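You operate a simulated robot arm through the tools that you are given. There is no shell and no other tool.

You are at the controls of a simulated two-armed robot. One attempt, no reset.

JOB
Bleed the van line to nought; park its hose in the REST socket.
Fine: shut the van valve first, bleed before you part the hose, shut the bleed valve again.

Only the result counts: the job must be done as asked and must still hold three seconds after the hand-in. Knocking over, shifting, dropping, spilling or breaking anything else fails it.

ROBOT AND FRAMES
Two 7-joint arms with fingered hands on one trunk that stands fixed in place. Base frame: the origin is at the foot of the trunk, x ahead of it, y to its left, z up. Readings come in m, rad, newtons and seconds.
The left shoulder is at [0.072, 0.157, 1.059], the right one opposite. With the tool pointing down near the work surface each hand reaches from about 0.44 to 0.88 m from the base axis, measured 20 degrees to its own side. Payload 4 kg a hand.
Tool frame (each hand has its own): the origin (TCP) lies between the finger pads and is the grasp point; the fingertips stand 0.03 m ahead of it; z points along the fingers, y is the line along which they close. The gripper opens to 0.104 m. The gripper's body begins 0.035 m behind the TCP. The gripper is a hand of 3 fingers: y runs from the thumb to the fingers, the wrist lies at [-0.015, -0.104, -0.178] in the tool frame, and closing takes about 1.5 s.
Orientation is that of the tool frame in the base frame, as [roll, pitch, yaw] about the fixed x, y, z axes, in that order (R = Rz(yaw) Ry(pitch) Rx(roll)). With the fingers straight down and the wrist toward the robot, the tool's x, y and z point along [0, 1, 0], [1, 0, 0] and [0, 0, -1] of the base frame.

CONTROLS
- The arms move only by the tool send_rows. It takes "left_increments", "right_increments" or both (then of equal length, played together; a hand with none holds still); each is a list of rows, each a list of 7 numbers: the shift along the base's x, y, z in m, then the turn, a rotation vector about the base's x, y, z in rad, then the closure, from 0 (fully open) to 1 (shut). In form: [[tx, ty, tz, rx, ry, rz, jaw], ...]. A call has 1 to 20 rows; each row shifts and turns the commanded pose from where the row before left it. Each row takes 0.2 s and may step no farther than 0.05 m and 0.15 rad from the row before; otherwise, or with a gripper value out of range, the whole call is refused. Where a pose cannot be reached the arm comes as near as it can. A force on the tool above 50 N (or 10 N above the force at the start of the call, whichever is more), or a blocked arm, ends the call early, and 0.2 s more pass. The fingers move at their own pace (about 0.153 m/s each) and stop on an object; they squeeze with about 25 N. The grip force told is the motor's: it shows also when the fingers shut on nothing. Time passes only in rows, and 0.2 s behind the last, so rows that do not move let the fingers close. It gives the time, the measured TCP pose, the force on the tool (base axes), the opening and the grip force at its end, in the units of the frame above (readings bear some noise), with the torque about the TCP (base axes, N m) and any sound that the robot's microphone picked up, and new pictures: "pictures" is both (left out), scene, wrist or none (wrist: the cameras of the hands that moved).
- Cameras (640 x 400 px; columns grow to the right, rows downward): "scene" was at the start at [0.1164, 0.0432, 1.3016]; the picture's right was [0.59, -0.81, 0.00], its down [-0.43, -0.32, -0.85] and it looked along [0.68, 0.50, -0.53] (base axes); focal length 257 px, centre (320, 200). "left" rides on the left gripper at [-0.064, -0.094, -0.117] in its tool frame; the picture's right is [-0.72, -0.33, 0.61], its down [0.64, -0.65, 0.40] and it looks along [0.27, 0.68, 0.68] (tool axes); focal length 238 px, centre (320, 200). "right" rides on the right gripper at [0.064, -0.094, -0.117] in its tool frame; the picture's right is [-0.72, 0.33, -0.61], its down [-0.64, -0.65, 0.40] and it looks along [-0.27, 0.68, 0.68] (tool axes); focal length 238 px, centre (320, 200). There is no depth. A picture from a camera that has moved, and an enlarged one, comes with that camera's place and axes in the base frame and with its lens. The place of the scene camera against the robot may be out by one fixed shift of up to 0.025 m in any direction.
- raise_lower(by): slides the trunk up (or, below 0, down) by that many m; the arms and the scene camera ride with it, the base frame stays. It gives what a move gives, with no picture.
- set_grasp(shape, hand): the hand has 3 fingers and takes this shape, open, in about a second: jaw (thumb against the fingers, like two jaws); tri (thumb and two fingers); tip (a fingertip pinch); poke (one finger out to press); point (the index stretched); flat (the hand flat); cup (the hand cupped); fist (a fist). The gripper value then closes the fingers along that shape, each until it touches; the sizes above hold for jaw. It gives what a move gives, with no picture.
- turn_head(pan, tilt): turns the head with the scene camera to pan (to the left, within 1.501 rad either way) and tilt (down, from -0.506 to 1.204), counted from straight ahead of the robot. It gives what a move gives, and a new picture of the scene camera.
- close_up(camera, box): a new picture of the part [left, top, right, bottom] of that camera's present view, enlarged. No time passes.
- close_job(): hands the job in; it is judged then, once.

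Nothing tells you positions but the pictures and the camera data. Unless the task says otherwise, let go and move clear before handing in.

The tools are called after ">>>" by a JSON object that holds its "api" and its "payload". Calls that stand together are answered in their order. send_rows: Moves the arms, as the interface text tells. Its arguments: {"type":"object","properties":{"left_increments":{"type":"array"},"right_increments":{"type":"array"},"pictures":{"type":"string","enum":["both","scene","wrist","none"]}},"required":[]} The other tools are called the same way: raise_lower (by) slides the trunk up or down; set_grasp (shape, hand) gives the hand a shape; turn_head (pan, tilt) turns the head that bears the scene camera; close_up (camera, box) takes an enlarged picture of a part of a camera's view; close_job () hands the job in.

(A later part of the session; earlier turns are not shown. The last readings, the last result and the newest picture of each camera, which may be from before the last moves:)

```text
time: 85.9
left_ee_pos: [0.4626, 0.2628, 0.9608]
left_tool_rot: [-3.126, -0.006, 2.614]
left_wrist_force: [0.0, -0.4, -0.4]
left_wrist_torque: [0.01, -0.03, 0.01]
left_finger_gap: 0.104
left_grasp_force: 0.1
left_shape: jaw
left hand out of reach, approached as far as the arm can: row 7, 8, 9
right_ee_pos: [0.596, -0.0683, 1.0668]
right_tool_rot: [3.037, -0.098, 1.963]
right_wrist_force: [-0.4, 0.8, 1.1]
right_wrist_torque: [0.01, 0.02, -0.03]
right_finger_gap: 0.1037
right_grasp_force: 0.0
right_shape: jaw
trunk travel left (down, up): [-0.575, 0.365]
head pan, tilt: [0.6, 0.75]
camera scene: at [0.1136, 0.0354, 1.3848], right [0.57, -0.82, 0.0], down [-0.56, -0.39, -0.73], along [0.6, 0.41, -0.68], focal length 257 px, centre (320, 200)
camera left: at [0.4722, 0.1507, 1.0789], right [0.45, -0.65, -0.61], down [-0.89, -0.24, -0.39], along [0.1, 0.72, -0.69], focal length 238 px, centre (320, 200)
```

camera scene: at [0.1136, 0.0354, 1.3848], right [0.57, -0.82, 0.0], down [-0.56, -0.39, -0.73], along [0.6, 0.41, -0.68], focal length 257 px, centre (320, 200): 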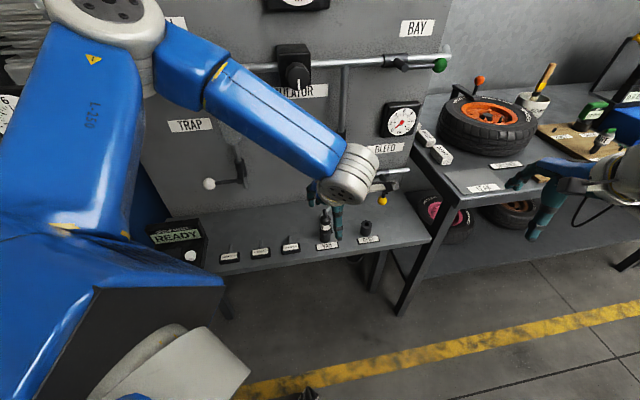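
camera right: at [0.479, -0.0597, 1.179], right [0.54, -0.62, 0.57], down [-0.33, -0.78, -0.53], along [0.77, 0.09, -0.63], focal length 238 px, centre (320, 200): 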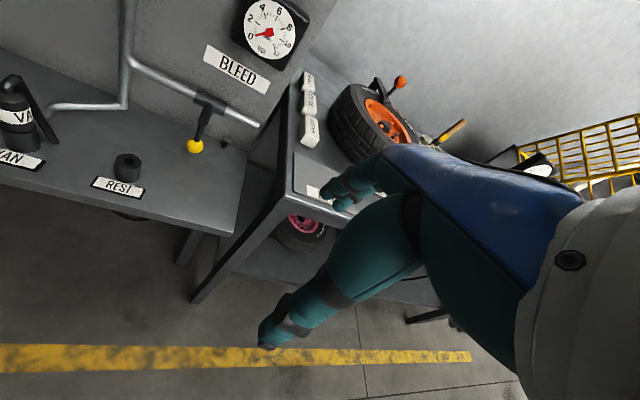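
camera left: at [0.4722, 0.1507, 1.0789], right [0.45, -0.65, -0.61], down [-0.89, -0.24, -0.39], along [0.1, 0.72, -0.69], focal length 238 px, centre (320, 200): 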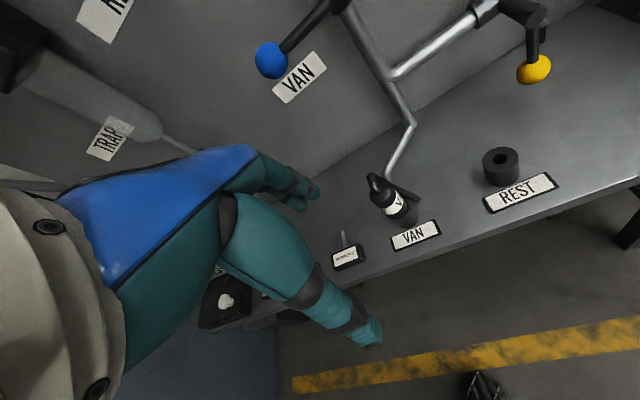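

The left hand is down with its closing axis near 60°, and its camera has a clear view of the plug. I'll move over the plug in small steps.

>>> {"api": "send_rows", "payload": {"left_increments": [[0.02, 0.014, -0.01, 0, 0, 0, 0], [0.02, 0.014, -0.01, 0, 0, 0, 0], [0.02, 0.015, -0.01, 0, 0, 0, 0], [0.02, 0.015, -0.015, 0, 0, 0, 0], [0, 0, 0, 0, 0, 0, 0]]}}

>>> {"api": "close_up", "payload": {"camera": "left", "box": [230, 100, 470, 320]}}

>>> {"api": "close_up", "payload": {"camera": "right", "box": [0, 50, 180, 210]}}

```text
time: 87.1
left_ee_pos: [0.5246, 0.3385, 0.9363]
left_tool_rot: [-3.124, -0.006, 2.611]
left_wrist_force: [-0.5, 0.5, 0.8]
left_wrist_torque: [0.01, 0.03, 0.04]
left_finger_gap: 0.104
left_grasp_force: 0.1
left_shape: jaw
left hand out of reach, approached as far as the arm can: row 1, 2, 3, 4
right_ee_pos: [0.5961, -0.0684, 1.0677]
right_tool_rot: [3.035, -0.096, 1.964]
right_wrist_force: [0.5, 0.2, -0.5]
right_wrist_torque: [-0.02, -0.03, 0.0]
right_finger_gap: 0.1038
right_grasp_force: 0.0
right_shape: jaw
trunk travel left (down, up): [-0.575, 0.365]
head pan, tilt: [0.6, 0.75]
camera scene: at [0.1133, 0.0357, 1.3849], right [0.57, -0.82, 0.0], down [-0.56, -0.39, -0.73], along [0.6, 0.41, -0.68], focal length 257 px, centre (320, 200)
camera left: at [0.5338, 0.2254, 1.0534], right [0.45, -0.65, -0.61], down [-0.89, -0.24, -0.39], along [0.11, 0.72, -0.69], focal length 238 px, centre (320, 200)
```

scene: 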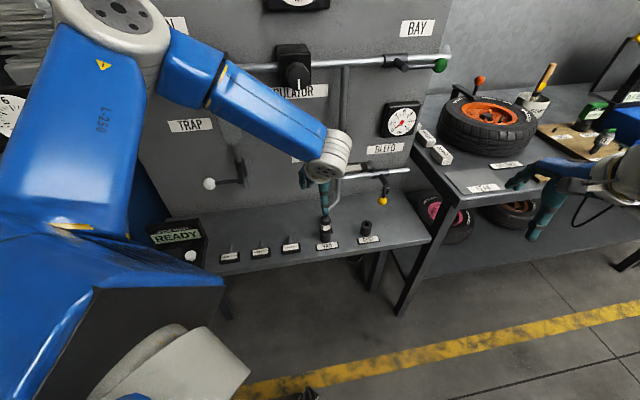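
left: 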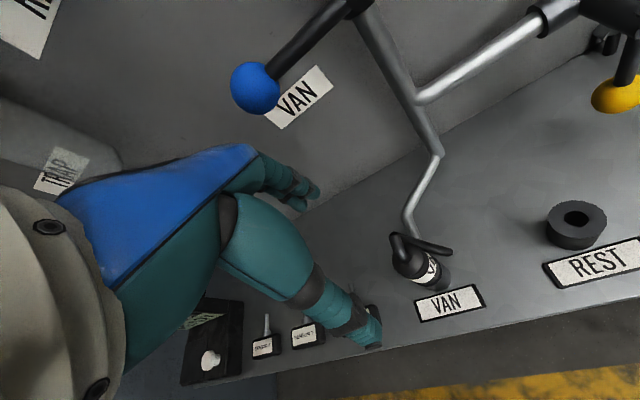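

```text
1.82 times, centred on (350, 210) of left
camera zoom: at [0.5338, 0.2254, 1.0534], right [0.45, -0.65, -0.61], down [-0.89, -0.24, -0.39], along [0.11, 0.72, -0.69], focal length 433 px, centre (266, 182)
```

zoom: 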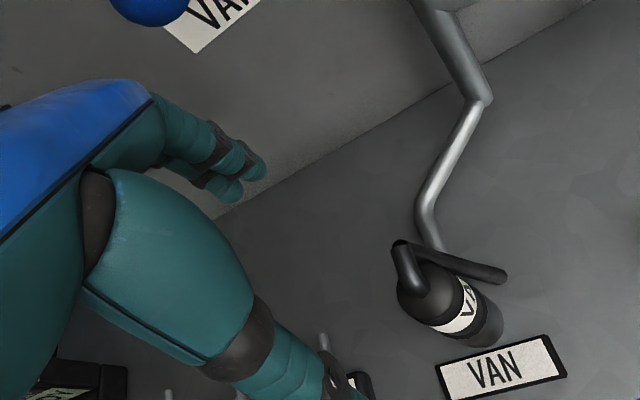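

```text
2.50 times, centred on (90, 130) of right
camera zoom: at [0.4787, -0.06, 1.1794], right [0.54, -0.62, 0.57], down [-0.33, -0.78, -0.53], along [0.77, 0.1, -0.63], focal length 596 px, centre (895, 375)
```

zoom: 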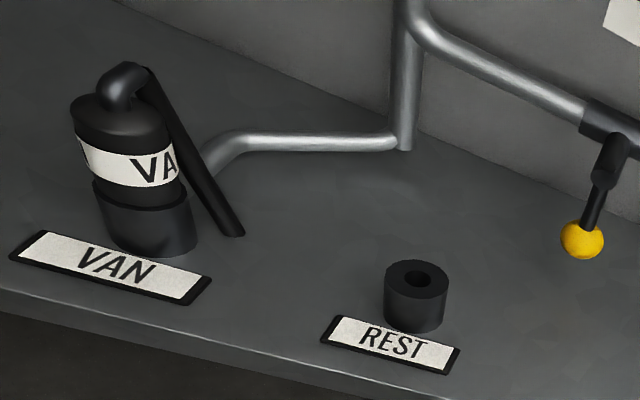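

The left hand is close but limited by yaw. Easing the closing axis to about 48° should free it and still clear the hose tail. I'll continue to just above the plug.

>>> {"api": "send_rows", "payload": {"left_increments": [[0.005, -0.005, -0.005, 0, 0, -0.1, 0], [0.007, -0.007, -0.005, 0, 0, -0.1, 0], [0.009, -0.006, -0.01, 0, 0, 0, 0], [0, 0, 0, 0, 0, 0, 0]]}}

>>> {"api": "close_up", "payload": {"camera": "left", "box": [230, 100, 470, 320]}}

>>> {"api": "close_up", "payload": {"camera": "right", "box": [0, 50, 180, 210]}}

```text
time: 88.1
left_ee_pos: [0.5341, 0.3295, 0.926]
left_tool_rot: [-3.129, -0.005, 2.411]
left_wrist_force: [0.4, -0.3, -0.3]
left_wrist_torque: [0.03, 0.0, 0.02]
left_finger_gap: 0.1038
left_grasp_force: 0.0
left_shape: jaw
left hand out of reach, approached as far as the arm can: row 3
right_ee_pos: [0.5965, -0.0691, 1.0649]
right_tool_rot: [3.036, -0.098, 1.964]
right_wrist_force: [-0.4, 0.8, -0.4]
right_wrist_torque: [0.03, -0.01, 0.03]
right_finger_gap: 0.1037
right_grasp_force: 0.1
right_shape: jaw
trunk travel left (down, up): [-0.575, 0.365]
head pan, tilt: [0.6, 0.75]
camera scene: at [0.1133, 0.0356, 1.3849], right [0.57, -0.82, 0.0], down [-0.56, -0.39, -0.73], along [0.6, 0.41, -0.68], focal length 257 px, centre (320, 200)
camera left: at [0.5203, 0.2157, 1.0442], right [0.31, -0.73, -0.61], down [-0.92, -0.06, -0.39], along [0.25, 0.68, -0.69], focal length 238 px, centre (320, 200)
```

scene: 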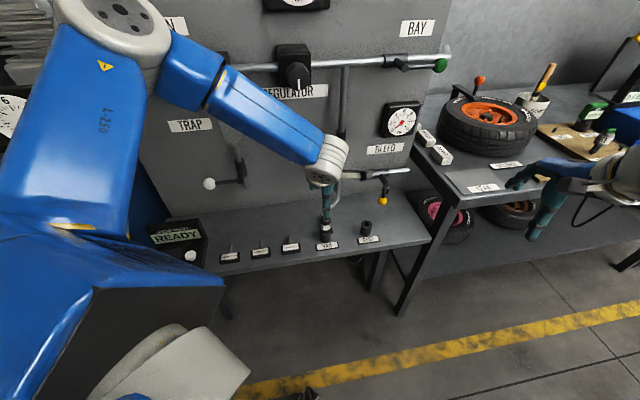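
left: 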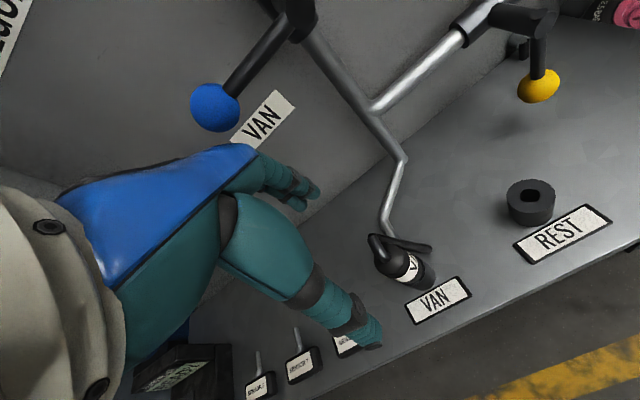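

```text
1.82 times, centred on (350, 210) of left
camera zoom: at [0.5203, 0.2157, 1.0442], right [0.31, -0.73, -0.61], down [-0.92, -0.06, -0.39], along [0.25, 0.68, -0.69], focal length 433 px, centre (266, 182)
```

zoom: 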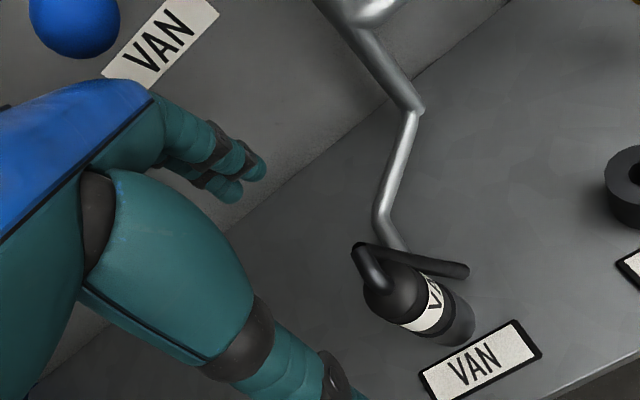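

```text
2.50 times, centred on (90, 130) of right
camera zoom: at [0.4787, -0.0601, 1.1794], right [0.54, -0.62, 0.57], down [-0.33, -0.78, -0.53], along [0.77, 0.1, -0.63], focal length 596 px, centre (895, 375)
```

zoom: 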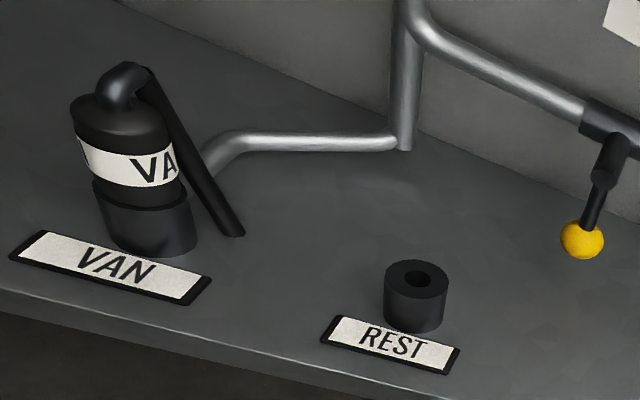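

The wrist limit remains because the forearm comes in sideways. Raising the trunk makes the forearm more vertical, so yaw is taken up by forearm roll. I'll back the hand off first so its fingers clear the blue lever, then raise the trunk 0.2 m and come back down.

>>> {"api": "send_rows", "payload": {"left_increments": [[-0.02, -0.025, 0, 0, 0, 0, 0], [-0.02, -0.03, 0, 0, 0, 0, 0], [-0.01, -0.01, 0, 0, 0, 0, 0], [0, 0, 0, 0, 0, 0, 0]], "pictures": "none"}}

>>> {"api": "raise_lower", "payload": {"by": 0.2}}

>>> {"api": "send_rows", "payload": {"left_increments": [[0, 0, -0.03, 0, 0, 0, 0], [0, 0, -0.03, 0, 0, 0, 0], [0, 0, -0.03, 0, 0, 0, 0], [0, 0, 0, 0, 0, 0, 0]], "pictures": "scene"}}

```text
time: 89.1
left_ee_pos: [0.477, 0.2732, 0.9334]
left_tool_rot: [-3.125, -0.006, 2.413]
left_wrist_force: [-0.1, -0.2, -0.9]
left_wrist_torque: [0.0, 0.03, 0.03]
left_finger_gap: 0.104
left_grasp_force: 0.1
left_shape: jaw
left hand out of reach, approached as far as the arm can: row 2
right_ee_pos: [0.5964, -0.0677, 1.0665]
right_tool_rot: [3.036, -0.098, 1.963]
right_wrist_force: [-0.4, -0.5, -0.6]
right_wrist_torque: [-0.02, -0.04, -0.03]
right_finger_gap: 0.1038
right_grasp_force: 0.1
right_shape: jaw
trunk travel left (down, up): [-0.575, 0.365]
head pan, tilt: [0.6, 0.75]
```

```text
time: 91.3
left_ee_pos: [0.4779, 0.2717, 1.134]
left_tool_rot: [-3.126, -0.006, 2.411]
left_wrist_force: [0.5, -0.5, -0.6]
left_wrist_torque: [0.01, 0.01, 0.01]
left_finger_gap: 0.1037
left_grasp_force: 0.0
left_shape: jaw
right_ee_pos: [0.5962, -0.0689, 1.2663]
right_tool_rot: [3.036, -0.097, 1.962]
right_wrist_force: [0.4, -0.7, 0.8]
right_wrist_torque: [0.05, 0.03, 0.0]
right_finger_gap: 0.1037
right_grasp_force: 0.1
right_shape: jaw
trunk travel left (down, up): [-0.775, 0.165]
head pan, tilt: [0.6, 0.75]
```

```text
time: 92.3
left_ee_pos: [0.4554, 0.3077, 1.0878]
left_tool_rot: [-3.125, -0.004, 2.409]
left_wrist_force: [-0.4, 0.2, 0.5]
left_wrist_torque: [0.02, 0.01, 0.02]
left_finger_gap: 0.1041
left_grasp_force: 0.0
left_shape: jaw
left hand out of reach, approached as far as the arm can: row 1, 2, 3
right_ee_pos: [0.5973, -0.0684, 1.266]
right_tool_rot: [3.036, -0.097, 1.962]
right_wrist_force: [0.7, 0.7, -0.5]
right_wrist_torque: [0.02, 0.02, 0.01]
right_finger_gap: 0.1041
right_grasp_force: 0.1
right_shape: jaw
trunk travel left (down, up): [-0.775, 0.165]
head pan, tilt: [0.6, 0.75]
camera scene: at [0.1137, 0.0358, 1.5849], right [0.57, -0.82, 0.0], down [-0.56, -0.39, -0.73], along [0.6, 0.41, -0.68], focal length 257 px, centre (320, 200)
```

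scene: 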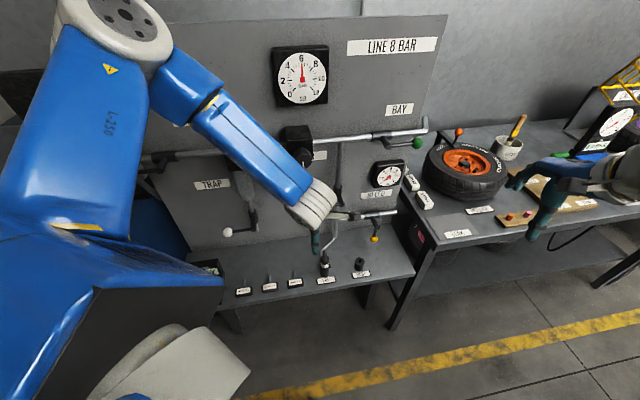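

Going lower relative to the shoulder makes it worse, so this arm wants the trunk lower. I'll lift the left hand and bring the trunk down in stages.

>>> {"api": "send_rows", "payload": {"left_increments": [[0, -0.005, 0.04, 0, 0, 0, 0], [0, -0.01, 0.04, 0, 0, 0, 0], [0.005, -0.01, 0.04, 0, 0, 0, 0], [0.005, -0.01, 0.04, 0, 0, 0, 0], [0.005, 0, 0.04, 0, 0, 0, 0], [0, 0, 0.04, 0, 0, 0, 0], [0, 0, 0, 0, 0, 0, 0]], "pictures": "none"}}

>>> {"api": "raise_lower", "payload": {"by": -0.35}}

```text
time: 93.9
left_ee_pos: [0.4701, 0.2769, 1.3265]
left_tool_rot: [-3.127, -0.008, 2.41]
left_wrist_force: [0.4, -0.9, -0.4]
left_wrist_torque: [-0.03, 0.01, 0.0]
left_finger_gap: 0.1039
left_grasp_force: 0.0
left_shape: jaw
right_ee_pos: [0.5959, -0.068, 1.2665]
right_tool_rot: [3.037, -0.099, 1.964]
right_wrist_force: [0.5, 0.0, 0.3]
right_wrist_torque: [0.03, -0.01, 0.0]
right_finger_gap: 0.1037
right_grasp_force: 0.0
right_shape: jaw
trunk travel left (down, up): [-0.775, 0.165]
head pan, tilt: [0.6, 0.75]
```

```text
time: 97.3
left_ee_pos: [0.4678, 0.2763, 0.9765]
left_tool_rot: [-3.126, -0.006, 2.412]
left_wrist_force: [0.2, 0.9, 0.8]
left_wrist_torque: [-0.01, -0.02, 0.0]
left_finger_gap: 0.104
left_grasp_force: 0.1
left_shape: jaw
right_ee_pos: [0.5958, -0.0693, 0.9168]
right_tool_rot: [3.034, -0.097, 1.965]
right_wrist_force: [0.2, -0.1, -0.1]
right_wrist_torque: [0.01, 0.01, -0.04]
right_finger_gap: 0.1041
right_grasp_force: 0.0
right_shape: jaw
trunk travel left (down, up): [-0.425, 0.515]
head pan, tilt: [0.6, 0.75]
```

>>> {"api": "send_rows", "payload": {"left_increments": [[0, 0, 0.04, 0, 0, 0, 0], [0, 0, 0.04, 0, 0, 0, 0], [0, 0, 0.03, 0, 0, 0, 0], [0, 0, 0, 0, 0, 0, 0]], "pictures": "none"}}

>>> {"api": "raise_lower", "payload": {"by": -0.15}}

>>> {"api": "turn_head", "payload": {"pan": 0.6, "tilt": 0.5}}

```text
time: 98.3
left_ee_pos: [0.4691, 0.2795, 1.0871]
left_tool_rot: [-3.126, -0.006, 2.411]
left_wrist_force: [0.2, 0.1, -0.4]
left_wrist_torque: [-0.03, -0.01, 0.03]
left_finger_gap: 0.1038
left_grasp_force: 0.0
left_shape: jaw
right_ee_pos: [0.5967, -0.0679, 0.9155]
right_tool_rot: [3.036, -0.098, 1.964]
right_wrist_force: [1.0, -0.1, -0.4]
right_wrist_torque: [0.0, -0.02, -0.01]
right_finger_gap: 0.1039
right_grasp_force: 0.2
right_shape: jaw
trunk travel left (down, up): [-0.425, 0.515]
head pan, tilt: [0.6, 0.75]
```

```text
time: 100.1
left_ee_pos: [0.4674, 0.2782, 0.9374]
left_tool_rot: [-3.127, -0.006, 2.412]
left_wrist_force: [-0.6, 0.3, -1.2]
left_wrist_torque: [0.02, -0.03, -0.02]
left_finger_gap: 0.1039
left_grasp_force: 0.0
left_shape: jaw
right_ee_pos: [0.5955, -0.0679, 0.7652]
right_tool_rot: [3.037, -0.097, 1.963]
right_wrist_force: [-0.2, 0.4, 0.7]
right_wrist_torque: [-0.04, 0.01, 0.0]
right_finger_gap: 0.1039
right_grasp_force: 0.1
right_shape: jaw
trunk travel left (down, up): [-0.275, 0.665]
head pan, tilt: [0.6, 0.75]
```

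```text
time: 100.8
left_ee_pos: [0.4685, 0.2774, 0.9372]
left_tool_rot: [-3.125, -0.005, 2.413]
left_wrist_force: [0.2, -0.1, 0.1]
left_wrist_torque: [0.01, 0.01, -0.02]
left_finger_gap: 0.104
left_grasp_force: 0.0
left_shape: jaw
right_ee_pos: [0.5959, -0.068, 0.7661]
right_tool_rot: [3.037, -0.097, 1.963]
right_wrist_force: [0.3, -0.5, 0.2]
right_wrist_torque: [0.01, -0.01, -0.01]
right_finger_gap: 0.1037
right_grasp_force: 0.0
right_shape: jaw
trunk travel left (down, up): [-0.275, 0.665]
head pan, tilt: [0.6, 0.499]
camera scene: at [0.1188, 0.0397, 1.1068], right [0.57, -0.82, 0.0], down [-0.4, -0.27, -0.88], along [0.72, 0.5, -0.48], focal length 257 px, centre (320, 200)
```

scene: 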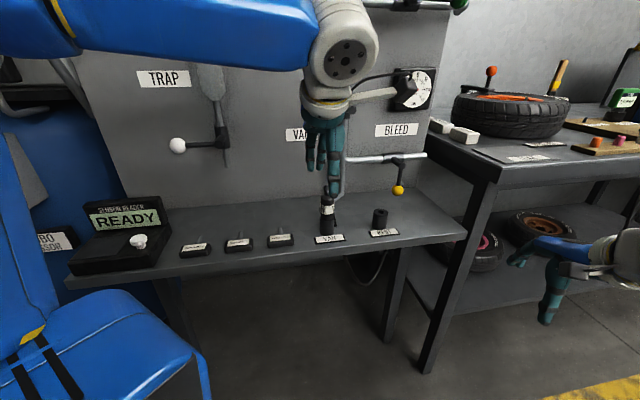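

The trunk is now at −0.2 m and the left hand tracks properly. I'll move it over the plug again at z ≈ 0.91.

>>> {"api": "send_rows", "payload": {"left_increments": [[0.005, 0.0, -0.012, 0, 0, 0, 0], [0.02, 0.01, -0.012, 0, 0, 0, 0], [0.025, 0.014, 0, 0, 0, 0, 0], [0.0255, 0.0145, 0, 0, 0, 0, 0], [0, 0, 0, 0, 0, 0, 0]]}}

>>> {"api": "close_up", "payload": {"camera": "left", "box": [230, 130, 470, 330]}}

>>> {"api": "close_up", "payload": {"camera": "scene", "box": [270, 80, 430, 260]}}

```text
time: 102.0
left_ee_pos: [0.546, 0.3157, 0.9126]
left_tool_rot: [-3.127, -0.005, 2.411]
left_wrist_force: [0.7, 0.6, -0.3]
left_wrist_torque: [0.02, 0.0, -0.03]
left_finger_gap: 0.1039
left_grasp_force: 0.0
left_shape: jaw
right_ee_pos: [0.5953, -0.0676, 0.7654]
right_tool_rot: [3.038, -0.097, 1.964]
right_wrist_force: [-0.3, -0.4, -0.8]
right_wrist_torque: [-0.04, -0.01, 0.0]
right_finger_gap: 0.1037
right_grasp_force: 0.1
right_shape: jaw
trunk travel left (down, up): [-0.275, 0.665]
head pan, tilt: [0.6, 0.499]
camera scene: at [0.1184, 0.0397, 1.107], right [0.57, -0.82, 0.0], down [-0.4, -0.27, -0.88], along [0.72, 0.5, -0.48], focal length 257 px, centre (320, 200)
camera left: at [0.5317, 0.2033, 1.031], right [0.31, -0.73, -0.61], down [-0.92, -0.06, -0.39], along [0.25, 0.68, -0.69], focal length 238 px, centre (320, 200)
```

scene: 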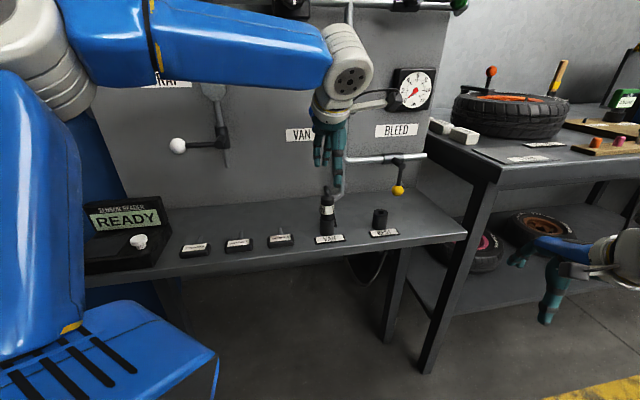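
left: 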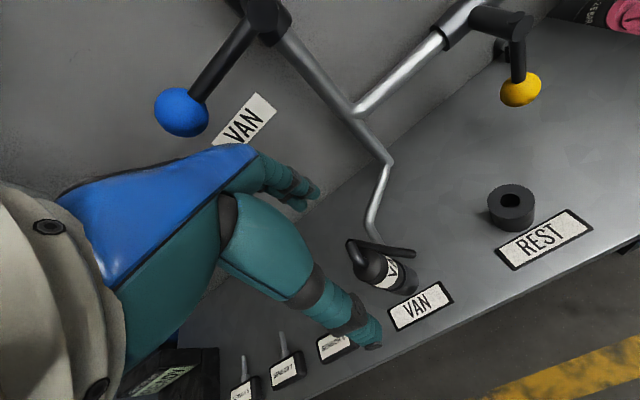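

```text
2.00 times, centred on (350, 230) of left
camera zoom: at [0.5317, 0.2033, 1.031], right [0.31, -0.73, -0.61], down [-0.92, -0.06, -0.39], along [0.25, 0.68, -0.69], focal length 477 px, centre (260, 140)
```

zoom: 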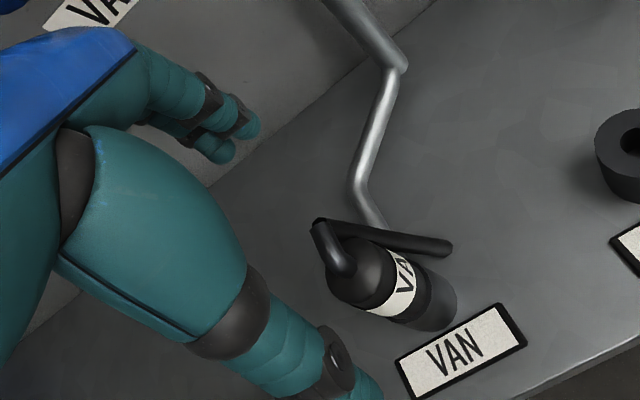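

```text
2.22 times, centred on (350, 170) of scene
camera zoom: at [0.1184, 0.0397, 1.107], right [0.57, -0.82, 0.0], down [-0.4, -0.27, -0.88], along [0.72, 0.5, -0.48], focal length 570 px, centre (253, 267)
```

zoom: 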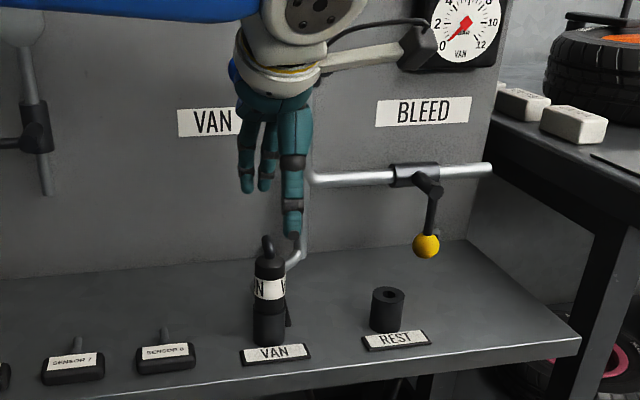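

The hand is now over the plug with no reach problem. By projection, the plug axis is within about 3 mm of the tool axis. I'll try a bit more yaw for tail clearance, then lower partway.

>>> {"api": "send_rows", "payload": {"left_increments": [[-0.001, 0, 0, 0, 0, 0.1, 0], [-0.001, -0.001, 0, 0, 0, 0.05, 0], [0, 0, -0.02, 0, 0, 0, 0], [0, 0, -0.02, 0, 0, 0, 0], [0, 0, 0, 0, 0, 0, 0]]}}

>>> {"api": "close_up", "payload": {"camera": "left", "box": [230, 130, 470, 330]}}

>>> {"api": "close_up", "payload": {"camera": "scene", "box": [290, 140, 390, 250]}}

```text
time: 103.2
left_ee_pos: [0.542, 0.3155, 0.8739]
left_tool_rot: [-3.126, -0.006, 2.562]
left_wrist_force: [0.5, 0.5, -0.1]
left_wrist_torque: [-0.03, -0.01, -0.01]
left_finger_gap: 0.1039
left_grasp_force: 0.0
left_shape: jaw
right_ee_pos: [0.5969, -0.0674, 0.7669]
right_tool_rot: [3.036, -0.097, 1.964]
right_wrist_force: [0.8, -0.5, 0.6]
right_wrist_torque: [0.02, 0.0, 0.02]
right_finger_gap: 0.1039
right_grasp_force: 0.0
right_shape: jaw
trunk travel left (down, up): [-0.275, 0.665]
head pan, tilt: [0.6, 0.499]
camera scene: at [0.1189, 0.0398, 1.1069], right [0.57, -0.82, 0.0], down [-0.4, -0.27, -0.88], along [0.72, 0.5, -0.48], focal length 257 px, centre (320, 200)
camera left: at [0.5457, 0.202, 0.9914], right [0.41, -0.67, -0.61], down [-0.9, -0.2, -0.39], along [0.14, 0.71, -0.69], focal length 238 px, centre (320, 200)
```

scene: 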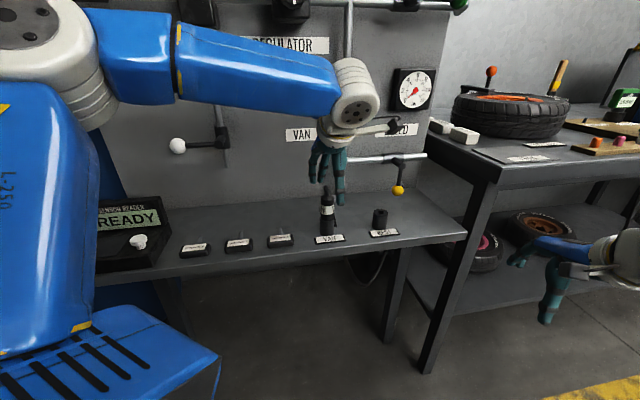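
left: 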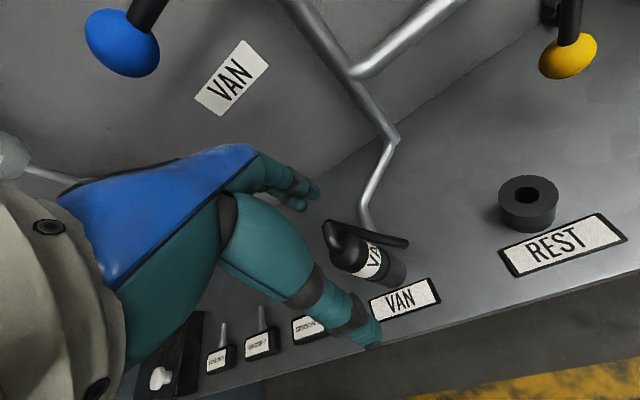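

```text
2.00 times, centred on (350, 230) of left
camera zoom: at [0.5457, 0.202, 0.9914], right [0.41, -0.67, -0.61], down [-0.9, -0.2, -0.39], along [0.14, 0.71, -0.69], focal length 477 px, centre (260, 140)
```

zoom: 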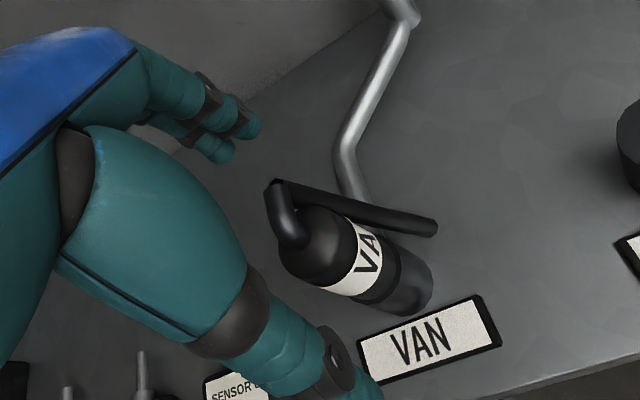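

```text
3.64 times, centred on (340, 195) of scene
camera zoom: at [0.1189, 0.0398, 1.1069], right [0.57, -0.82, 0.0], down [-0.4, -0.27, -0.88], along [0.72, 0.5, -0.48], focal length 934 px, centre (247, 218)
```

zoom: 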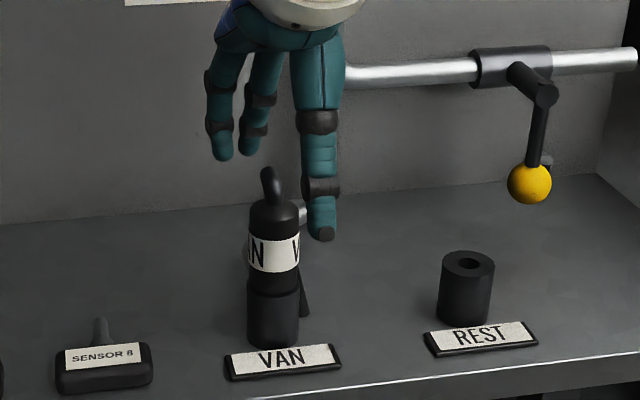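

The hand is centred on the plug with the closing axis at about 57°. I'll lower it to the gripping height, z ≈ 0.825, with fingertips just above the socket rim.

>>> {"api": "send_rows", "payload": {"left_increments": [[0.001, -0.001, -0.02, 0, 0, 0, 0], [0, -0.001, -0.018, 0, 0, 0, 0], [0, 0, -0.01, 0, 0, 0, 0], [0, 0, 0, 0, 0, 0, 0]]}}

>>> {"api": "close_up", "payload": {"camera": "left", "box": [200, 100, 440, 300]}}

>>> {"api": "close_up", "payload": {"camera": "scene", "box": [290, 140, 390, 250]}}

```text
time: 104.2
left_ee_pos: [0.5403, 0.3133, 0.825]
left_tool_rot: [-3.124, -0.005, 2.562]
left_wrist_force: [-0.2, -0.2, 0.6]
left_wrist_torque: [0.01, 0.01, 0.03]
left_finger_gap: 0.1036
left_grasp_force: 0.1
left_shape: jaw
right_ee_pos: [0.5962, -0.0694, 0.766]
right_tool_rot: [3.036, -0.098, 1.964]
right_wrist_force: [0.3, -1.0, -0.2]
right_wrist_torque: [0.03, 0.0, -0.02]
right_finger_gap: 0.1038
right_grasp_force: 0.2
right_shape: jaw
trunk travel left (down, up): [-0.275, 0.665]
head pan, tilt: [0.6, 0.499]
camera scene: at [0.1191, 0.0398, 1.1069], right [0.57, -0.82, 0.0], down [-0.4, -0.27, -0.88], along [0.72, 0.5, -0.48], focal length 257 px, centre (320, 200)
camera left: at [0.5444, 0.1988, 0.944], right [0.42, -0.67, -0.61], down [-0.9, -0.2, -0.39], along [0.14, 0.71, -0.69], focal length 238 px, centre (320, 200)
```

scene: 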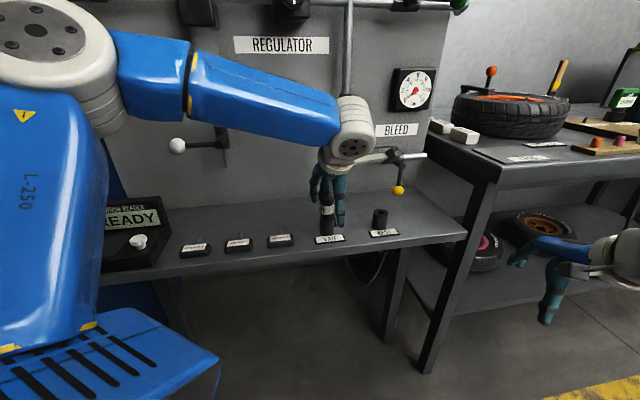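
left: 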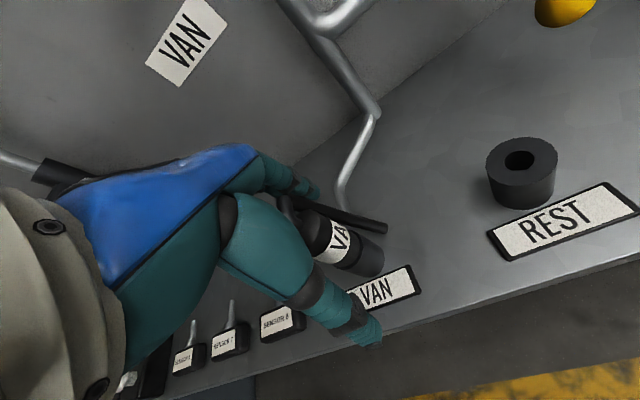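

```text
2.00 times, centred on (320, 200) of left
camera zoom: at [0.5444, 0.1988, 0.944], right [0.42, -0.67, -0.61], down [-0.9, -0.2, -0.39], along [0.14, 0.71, -0.69], focal length 477 px, centre (320, 200)
```

zoom: 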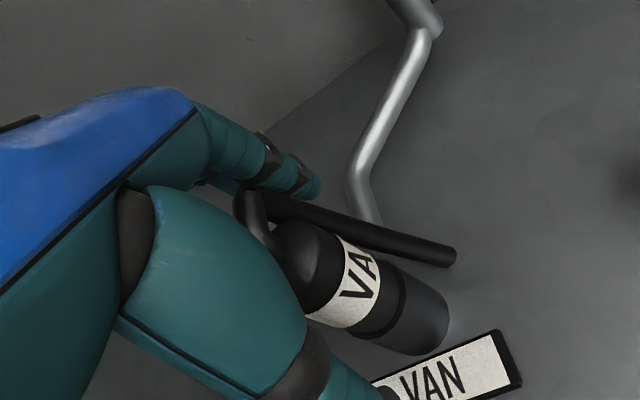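

```text
3.64 times, centred on (340, 195) of scene
camera zoom: at [0.1191, 0.0398, 1.1069], right [0.57, -0.82, 0.0], down [-0.4, -0.27, -0.88], along [0.72, 0.5, -0.48], focal length 934 px, centre (247, 218)
```

zoom: 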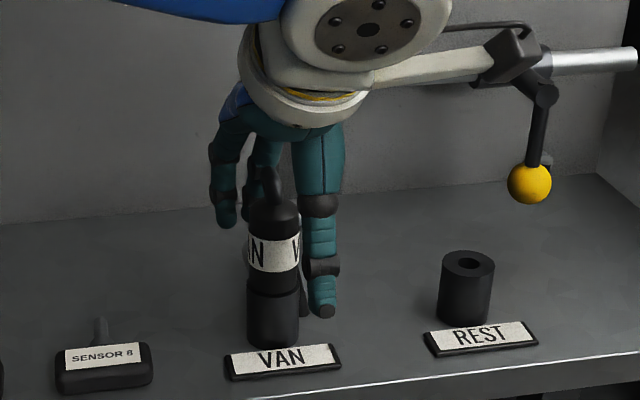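

The plug lies between thumb and fingers, and by projection about 7 mm off the finger centreline toward the tail. I'll shift about 4 mm that way and close the hand.

>>> {"api": "send_rows", "payload": {"left_increments": [[0.0035, -0.0025, 0, 0, 0, 0, 0], [0, 0, 0, 0, 0, 0, 0.3], [0, 0, 0, 0, 0, 0, 0.6], [0, 0, 0, 0, 0, 0, 1], [0, 0, 0, 0, 0, 0, 1], [0, 0, 0, 0, 0, 0, 1], [0, 0, 0, 0, 0, 0, 1], [0, 0, 0, 0, 0, 0, 1], [0, 0, 0, 0, 0, 0, 1]]}}

>>> {"api": "close_up", "payload": {"camera": "left", "box": [200, 100, 440, 300]}}

>>> {"api": "close_up", "payload": {"camera": "scene", "box": [290, 140, 390, 250]}}

```text
time: 106.2
left_ee_pos: [0.5474, 0.3104, 0.8243]
left_tool_rot: [-3.126, -0.006, 2.559]
left_wrist_force: [2.2, -2.4, -1.6]
left_wrist_torque: [-0.01, -0.1, 0.0]
left_finger_gap: 0.0218
left_grasp_force: 25.3
left_shape: jaw
right_ee_pos: [0.5972, -0.0689, 0.7666]
right_tool_rot: [3.036, -0.098, 1.965]
right_wrist_force: [0.1, -0.1, -0.2]
right_wrist_torque: [0.03, -0.01, 0.05]
right_finger_gap: 0.1039
right_grasp_force: 0.1
right_shape: jaw
trunk travel left (down, up): [-0.275, 0.665]
head pan, tilt: [0.6, 0.499]
camera scene: at [0.12, 0.0395, 1.1068], right [0.57, -0.82, 0.0], down [-0.4, -0.27, -0.88], along [0.72, 0.5, -0.48], focal length 257 px, centre (320, 200)
camera left: at [0.5499, 0.1964, 0.9424], right [0.41, -0.67, -0.61], down [-0.9, -0.2, -0.39], along [0.14, 0.71, -0.69], focal length 238 px, centre (320, 200)
```

scene: 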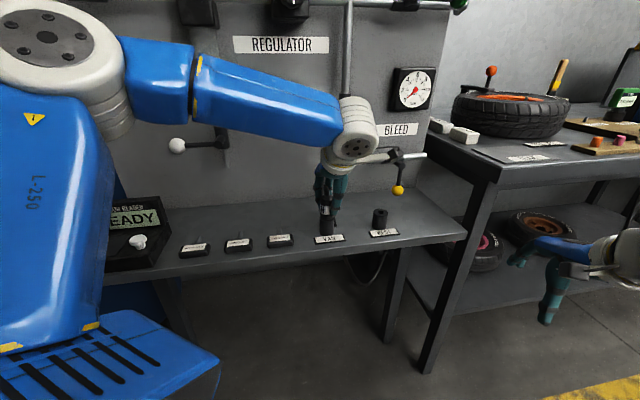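
left: 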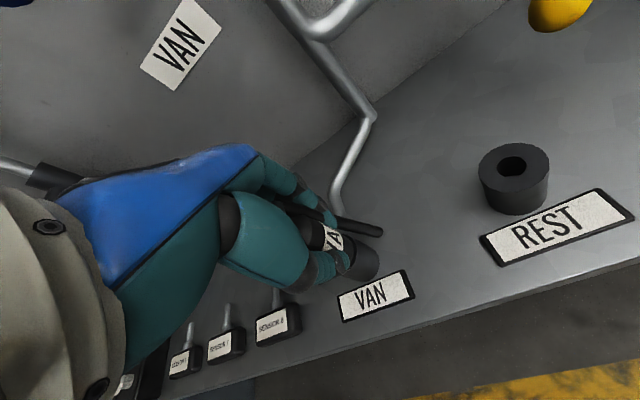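

```text
2.00 times, centred on (320, 200) of left
camera zoom: at [0.5499, 0.1964, 0.9424], right [0.41, -0.67, -0.61], down [-0.9, -0.2, -0.39], along [0.14, 0.71, -0.69], focal length 477 px, centre (320, 200)
```

zoom: 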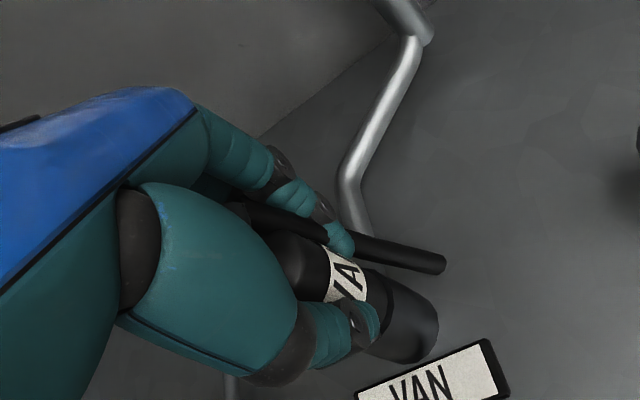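

```text
3.64 times, centred on (340, 195) of scene
camera zoom: at [0.12, 0.0395, 1.1068], right [0.57, -0.82, 0.0], down [-0.4, -0.27, -0.88], along [0.72, 0.5, -0.48], focal length 934 px, centre (247, 218)
```

zoom: 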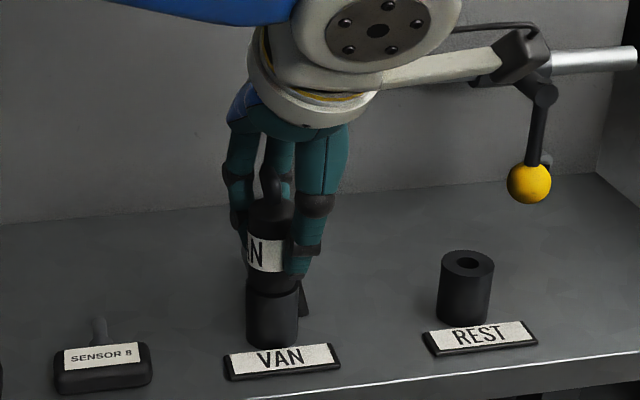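

The plug is gripped firmly (25 N, with the gap stopped on the object). I'll pull it straight up slowly.

>>> {"api": "send_rows", "payload": {"left_increments": [[0, 0, 0.008, 0, 0, 0, 1], [0, 0, 0.01, 0, 0, 0, 1], [0, 0, 0.012, 0, 0, 0, 1], [0, 0, 0.015, 0, 0, 0, 1], [0, 0, 0.015, 0, 0, 0, 1], [0, 0, 0, 0, 0, 0, 1]]}}

>>> {"api": "close_up", "payload": {"camera": "scene", "box": [290, 130, 410, 250]}}

>>> {"api": "close_up", "payload": {"camera": "left", "box": [200, 100, 440, 300]}}

```text
time: 107.7
left_ee_pos: [0.5465, 0.31, 0.8846]
left_tool_rot: [-3.126, -0.006, 2.562]
left_wrist_force: [0.4, 0.3, -0.5]
left_wrist_torque: [0.03, 0.02, 0.0]
left_finger_gap: 0.0206
left_grasp_force: 25.3
left_shape: jaw
right_ee_pos: [0.5969, -0.0684, 0.767]
right_tool_rot: [3.038, -0.098, 1.964]
right_wrist_force: [-0.1, -0.5, 0.8]
right_wrist_torque: [0.03, -0.02, 0.02]
right_finger_gap: 0.1037
right_grasp_force: 0.1
right_shape: jaw
trunk travel left (down, up): [-0.275, 0.665]
head pan, tilt: [0.6, 0.499]
camera scene: at [0.1193, 0.04, 1.1068], right [0.57, -0.82, 0.0], down [-0.4, -0.27, -0.88], along [0.72, 0.5, -0.48], focal length 257 px, centre (320, 200)
camera left: at [0.5496, 0.1974, 1.0028], right [0.41, -0.67, -0.61], down [-0.9, -0.2, -0.39], along [0.14, 0.71, -0.69], focal length 238 px, centre (320, 200)
```

scene: 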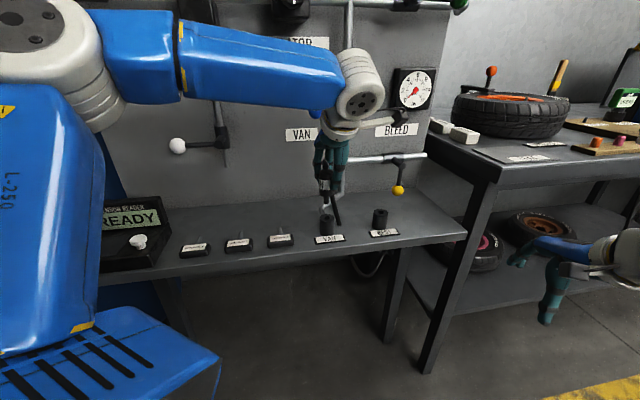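
left: 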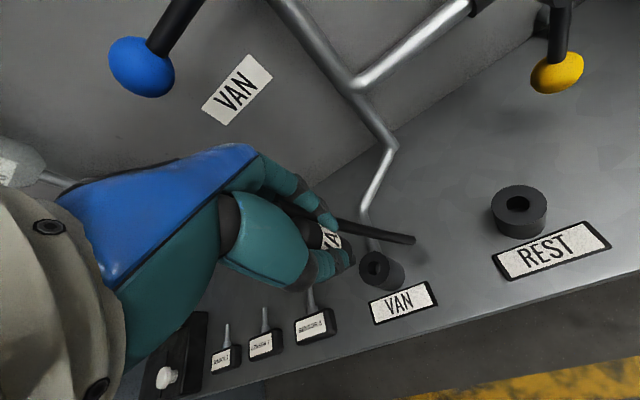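

```text
3.33 times, centred on (350, 190) of scene
camera zoom: at [0.1193, 0.04, 1.1068], right [0.57, -0.82, 0.0], down [-0.4, -0.27, -0.88], along [0.72, 0.5, -0.48], focal length 856 px, centre (220, 233)
```

zoom: 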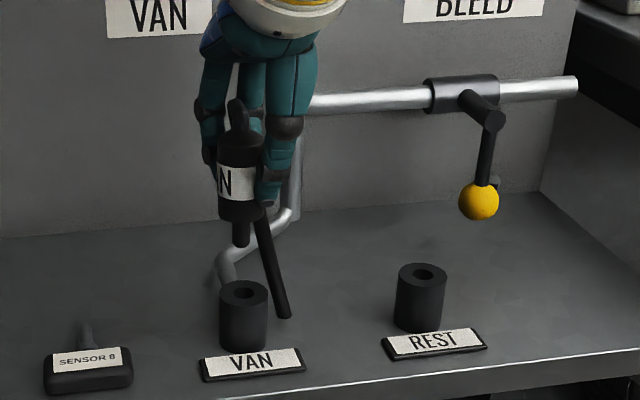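

```text
2.00 times, centred on (320, 200) of left
camera zoom: at [0.5496, 0.1974, 1.0028], right [0.41, -0.67, -0.61], down [-0.9, -0.2, -0.39], along [0.14, 0.71, -0.69], focal length 477 px, centre (320, 200)
```

zoom: 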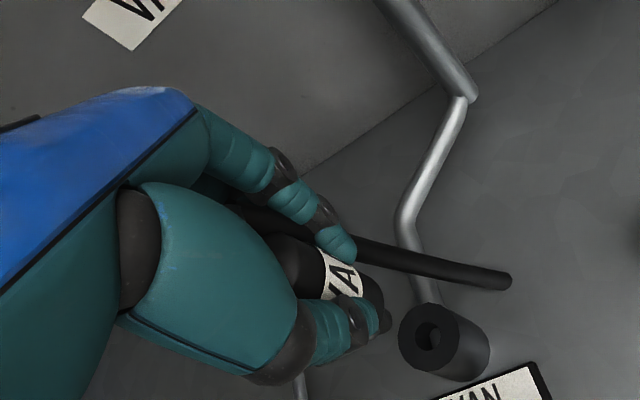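

The plug is free and upright, with its short nozzle showing, and both socket bores are visible. The VAN-to-REST offset measures about (0.092, −0.0915). I'll carry the plug across to above REST.

>>> {"api": "send_rows", "payload": {"left_increments": [[0.01, -0.01, 0.01, 0, 0, 0, 1], [0.02, -0.02, 0, 0, 0, 0, 1], [0.022, -0.022, 0, 0, 0, 0, 1], [0.022, -0.022, 0, 0, 0, 0, 1], [0.0185, -0.0175, 0, 0, 0, 0, 1], [0, 0, 0, 0, 0, 0, 1]]}}

>>> {"api": "close_up", "payload": {"camera": "scene", "box": [310, 130, 430, 250]}}

>>> {"api": "close_up", "payload": {"camera": "left", "box": [200, 130, 440, 330]}}

```text
time: 109.0
left_ee_pos: [0.5728, 0.2889, 0.8937]
left_tool_rot: [-3.125, -0.006, 2.56]
left_wrist_force: [0.6, 0.1, -1.2]
left_wrist_torque: [-0.03, 0.01, -0.03]
left_finger_gap: 0.0206
left_grasp_force: 24.7
left_shape: jaw
left hand out of reach, approached as far as the arm can: row 2, 3, 4, 5
right_ee_pos: [0.5955, -0.0681, 0.7657]
right_tool_rot: [3.036, -0.099, 1.964]
right_wrist_force: [0.5, 0.6, 0.0]
right_wrist_torque: [0.01, -0.01, 0.02]
right_finger_gap: 0.1041
right_grasp_force: 0.0
right_shape: jaw
trunk travel left (down, up): [-0.275, 0.665]
head pan, tilt: [0.6, 0.499]
camera scene: at [0.1196, 0.0398, 1.1068], right [0.57, -0.82, 0.0], down [-0.4, -0.27, -0.88], along [0.72, 0.5, -0.48], focal length 257 px, centre (320, 200)
camera left: at [0.5762, 0.1752, 1.013], right [0.41, -0.67, -0.61], down [-0.9, -0.2, -0.39], along [0.14, 0.71, -0.69], focal length 238 px, centre (320, 200)
```

scene: 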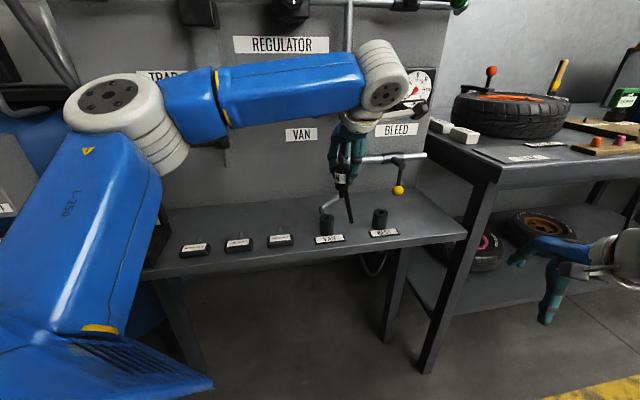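
left: 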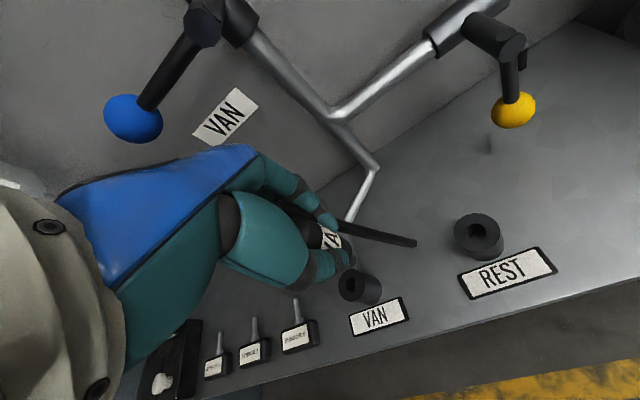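

```text
3.33 times, centred on (370, 190) of scene
camera zoom: at [0.1196, 0.0398, 1.1068], right [0.57, -0.82, 0.0], down [-0.4, -0.27, -0.88], along [0.72, 0.5, -0.48], focal length 856 px, centre (153, 233)
```

zoom: 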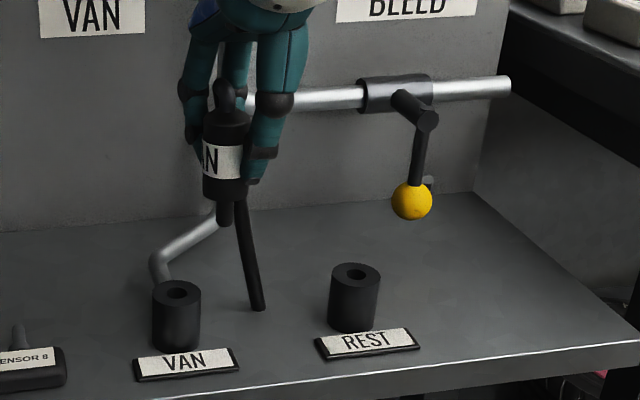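

```text
2.00 times, centred on (320, 230) of left
camera zoom: at [0.5762, 0.1752, 1.013], right [0.41, -0.67, -0.61], down [-0.9, -0.2, -0.39], along [0.14, 0.71, -0.69], focal length 477 px, centre (320, 140)
```

zoom: 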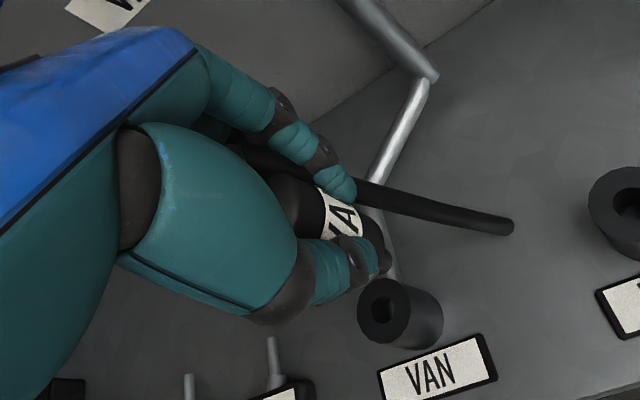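

The yaw limit shows up again further right. The plug is round and the socket is symmetric, so I'll unwind the hand's yaw while moving to REST. To align, the REST bore must appear at the same left-camera pixel where the VAN bore appeared just after the vertical lift: about (375, 269) at z = 0.885.

>>> {"api": "send_rows", "payload": {"left_increments": [[0.005, -0.005, 0, 0, 0, -0.13, 1], [0.012, -0.012, 0, 0, 0, -0.13, 1], [0.012, -0.013, -0.002, 0, 0, -0.13, 1], [0.0135, -0.014, -0.002, 0, 0, -0.13, 1], [0.0135, -0.014, -0.002, 0, 0, -0.13, 1], [0.0106, -0.012, -0.003, 0, 0, 0, 1], [0, 0, 0, 0, 0, 0, 1]]}}

>>> {"api": "close_up", "payload": {"camera": "scene", "box": [310, 130, 430, 250]}}

>>> {"api": "close_up", "payload": {"camera": "left", "box": [200, 100, 440, 300]}}

```text
time: 110.7
left_ee_pos: [0.6076, 0.2527, 0.8907]
left_tool_rot: [-3.126, -0.004, 2.04]
left_wrist_force: [-0.7, 0.4, 0.0]
left_wrist_torque: [0.03, -0.04, 0.0]
left_finger_gap: 0.0204
left_grasp_force: 25.1
left_shape: jaw
left hand out of reach, approached as far as the arm can: row 4, 5, 6
right_ee_pos: [0.595, -0.0706, 0.766]
right_tool_rot: [3.037, -0.099, 1.964]
right_wrist_force: [0.8, 0.3, 0.5]
right_wrist_torque: [0.0, -0.01, -0.01]
right_finger_gap: 0.1038
right_grasp_force: 0.0
right_shape: jaw
trunk travel left (down, up): [-0.275, 0.665]
head pan, tilt: [0.6, 0.499]
camera scene: at [0.1194, 0.0398, 1.1068], right [0.57, -0.82, 0.0], down [-0.4, -0.27, -0.88], along [0.72, 0.5, -0.48], focal length 257 px, centre (320, 200)
camera left: at [0.5536, 0.1515, 1.0099], right [0.03, -0.79, -0.61], down [-0.88, 0.27, -0.39], along [0.48, 0.55, -0.69], focal length 238 px, centre (320, 200)
```

scene: 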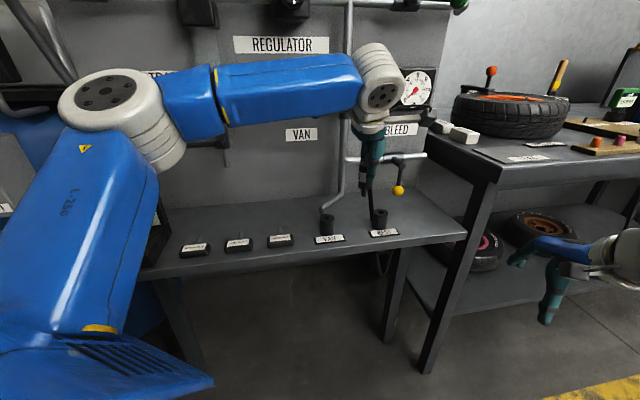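
left: 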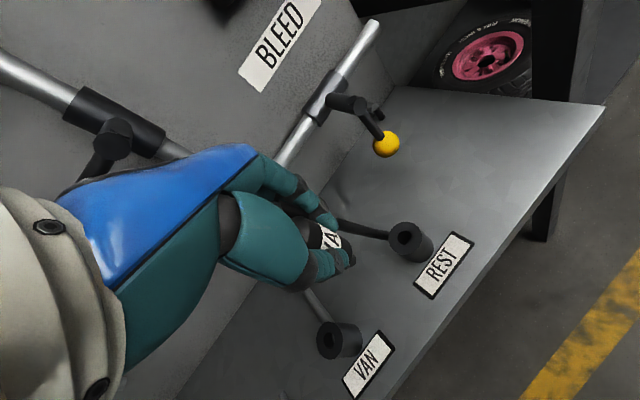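

```text
3.33 times, centred on (370, 190) of scene
camera zoom: at [0.1194, 0.0398, 1.1068], right [0.57, -0.82, 0.0], down [-0.4, -0.27, -0.88], along [0.72, 0.5, -0.48], focal length 856 px, centre (153, 233)
```

zoom: 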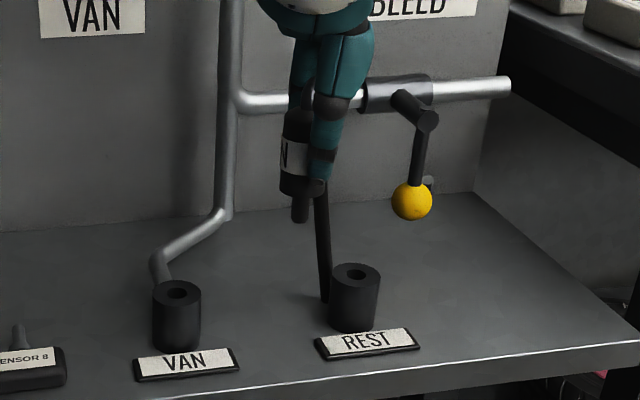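

```text
2.00 times, centred on (320, 200) of left
camera zoom: at [0.5536, 0.1515, 1.0099], right [0.03, -0.79, -0.61], down [-0.88, 0.27, -0.39], along [0.48, 0.55, -0.69], focal length 477 px, centre (320, 200)
```

zoom: 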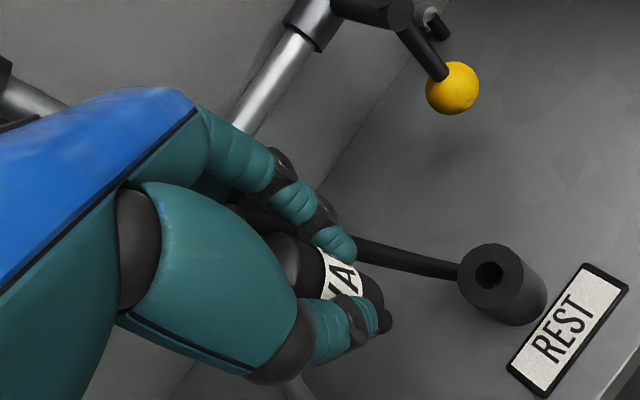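

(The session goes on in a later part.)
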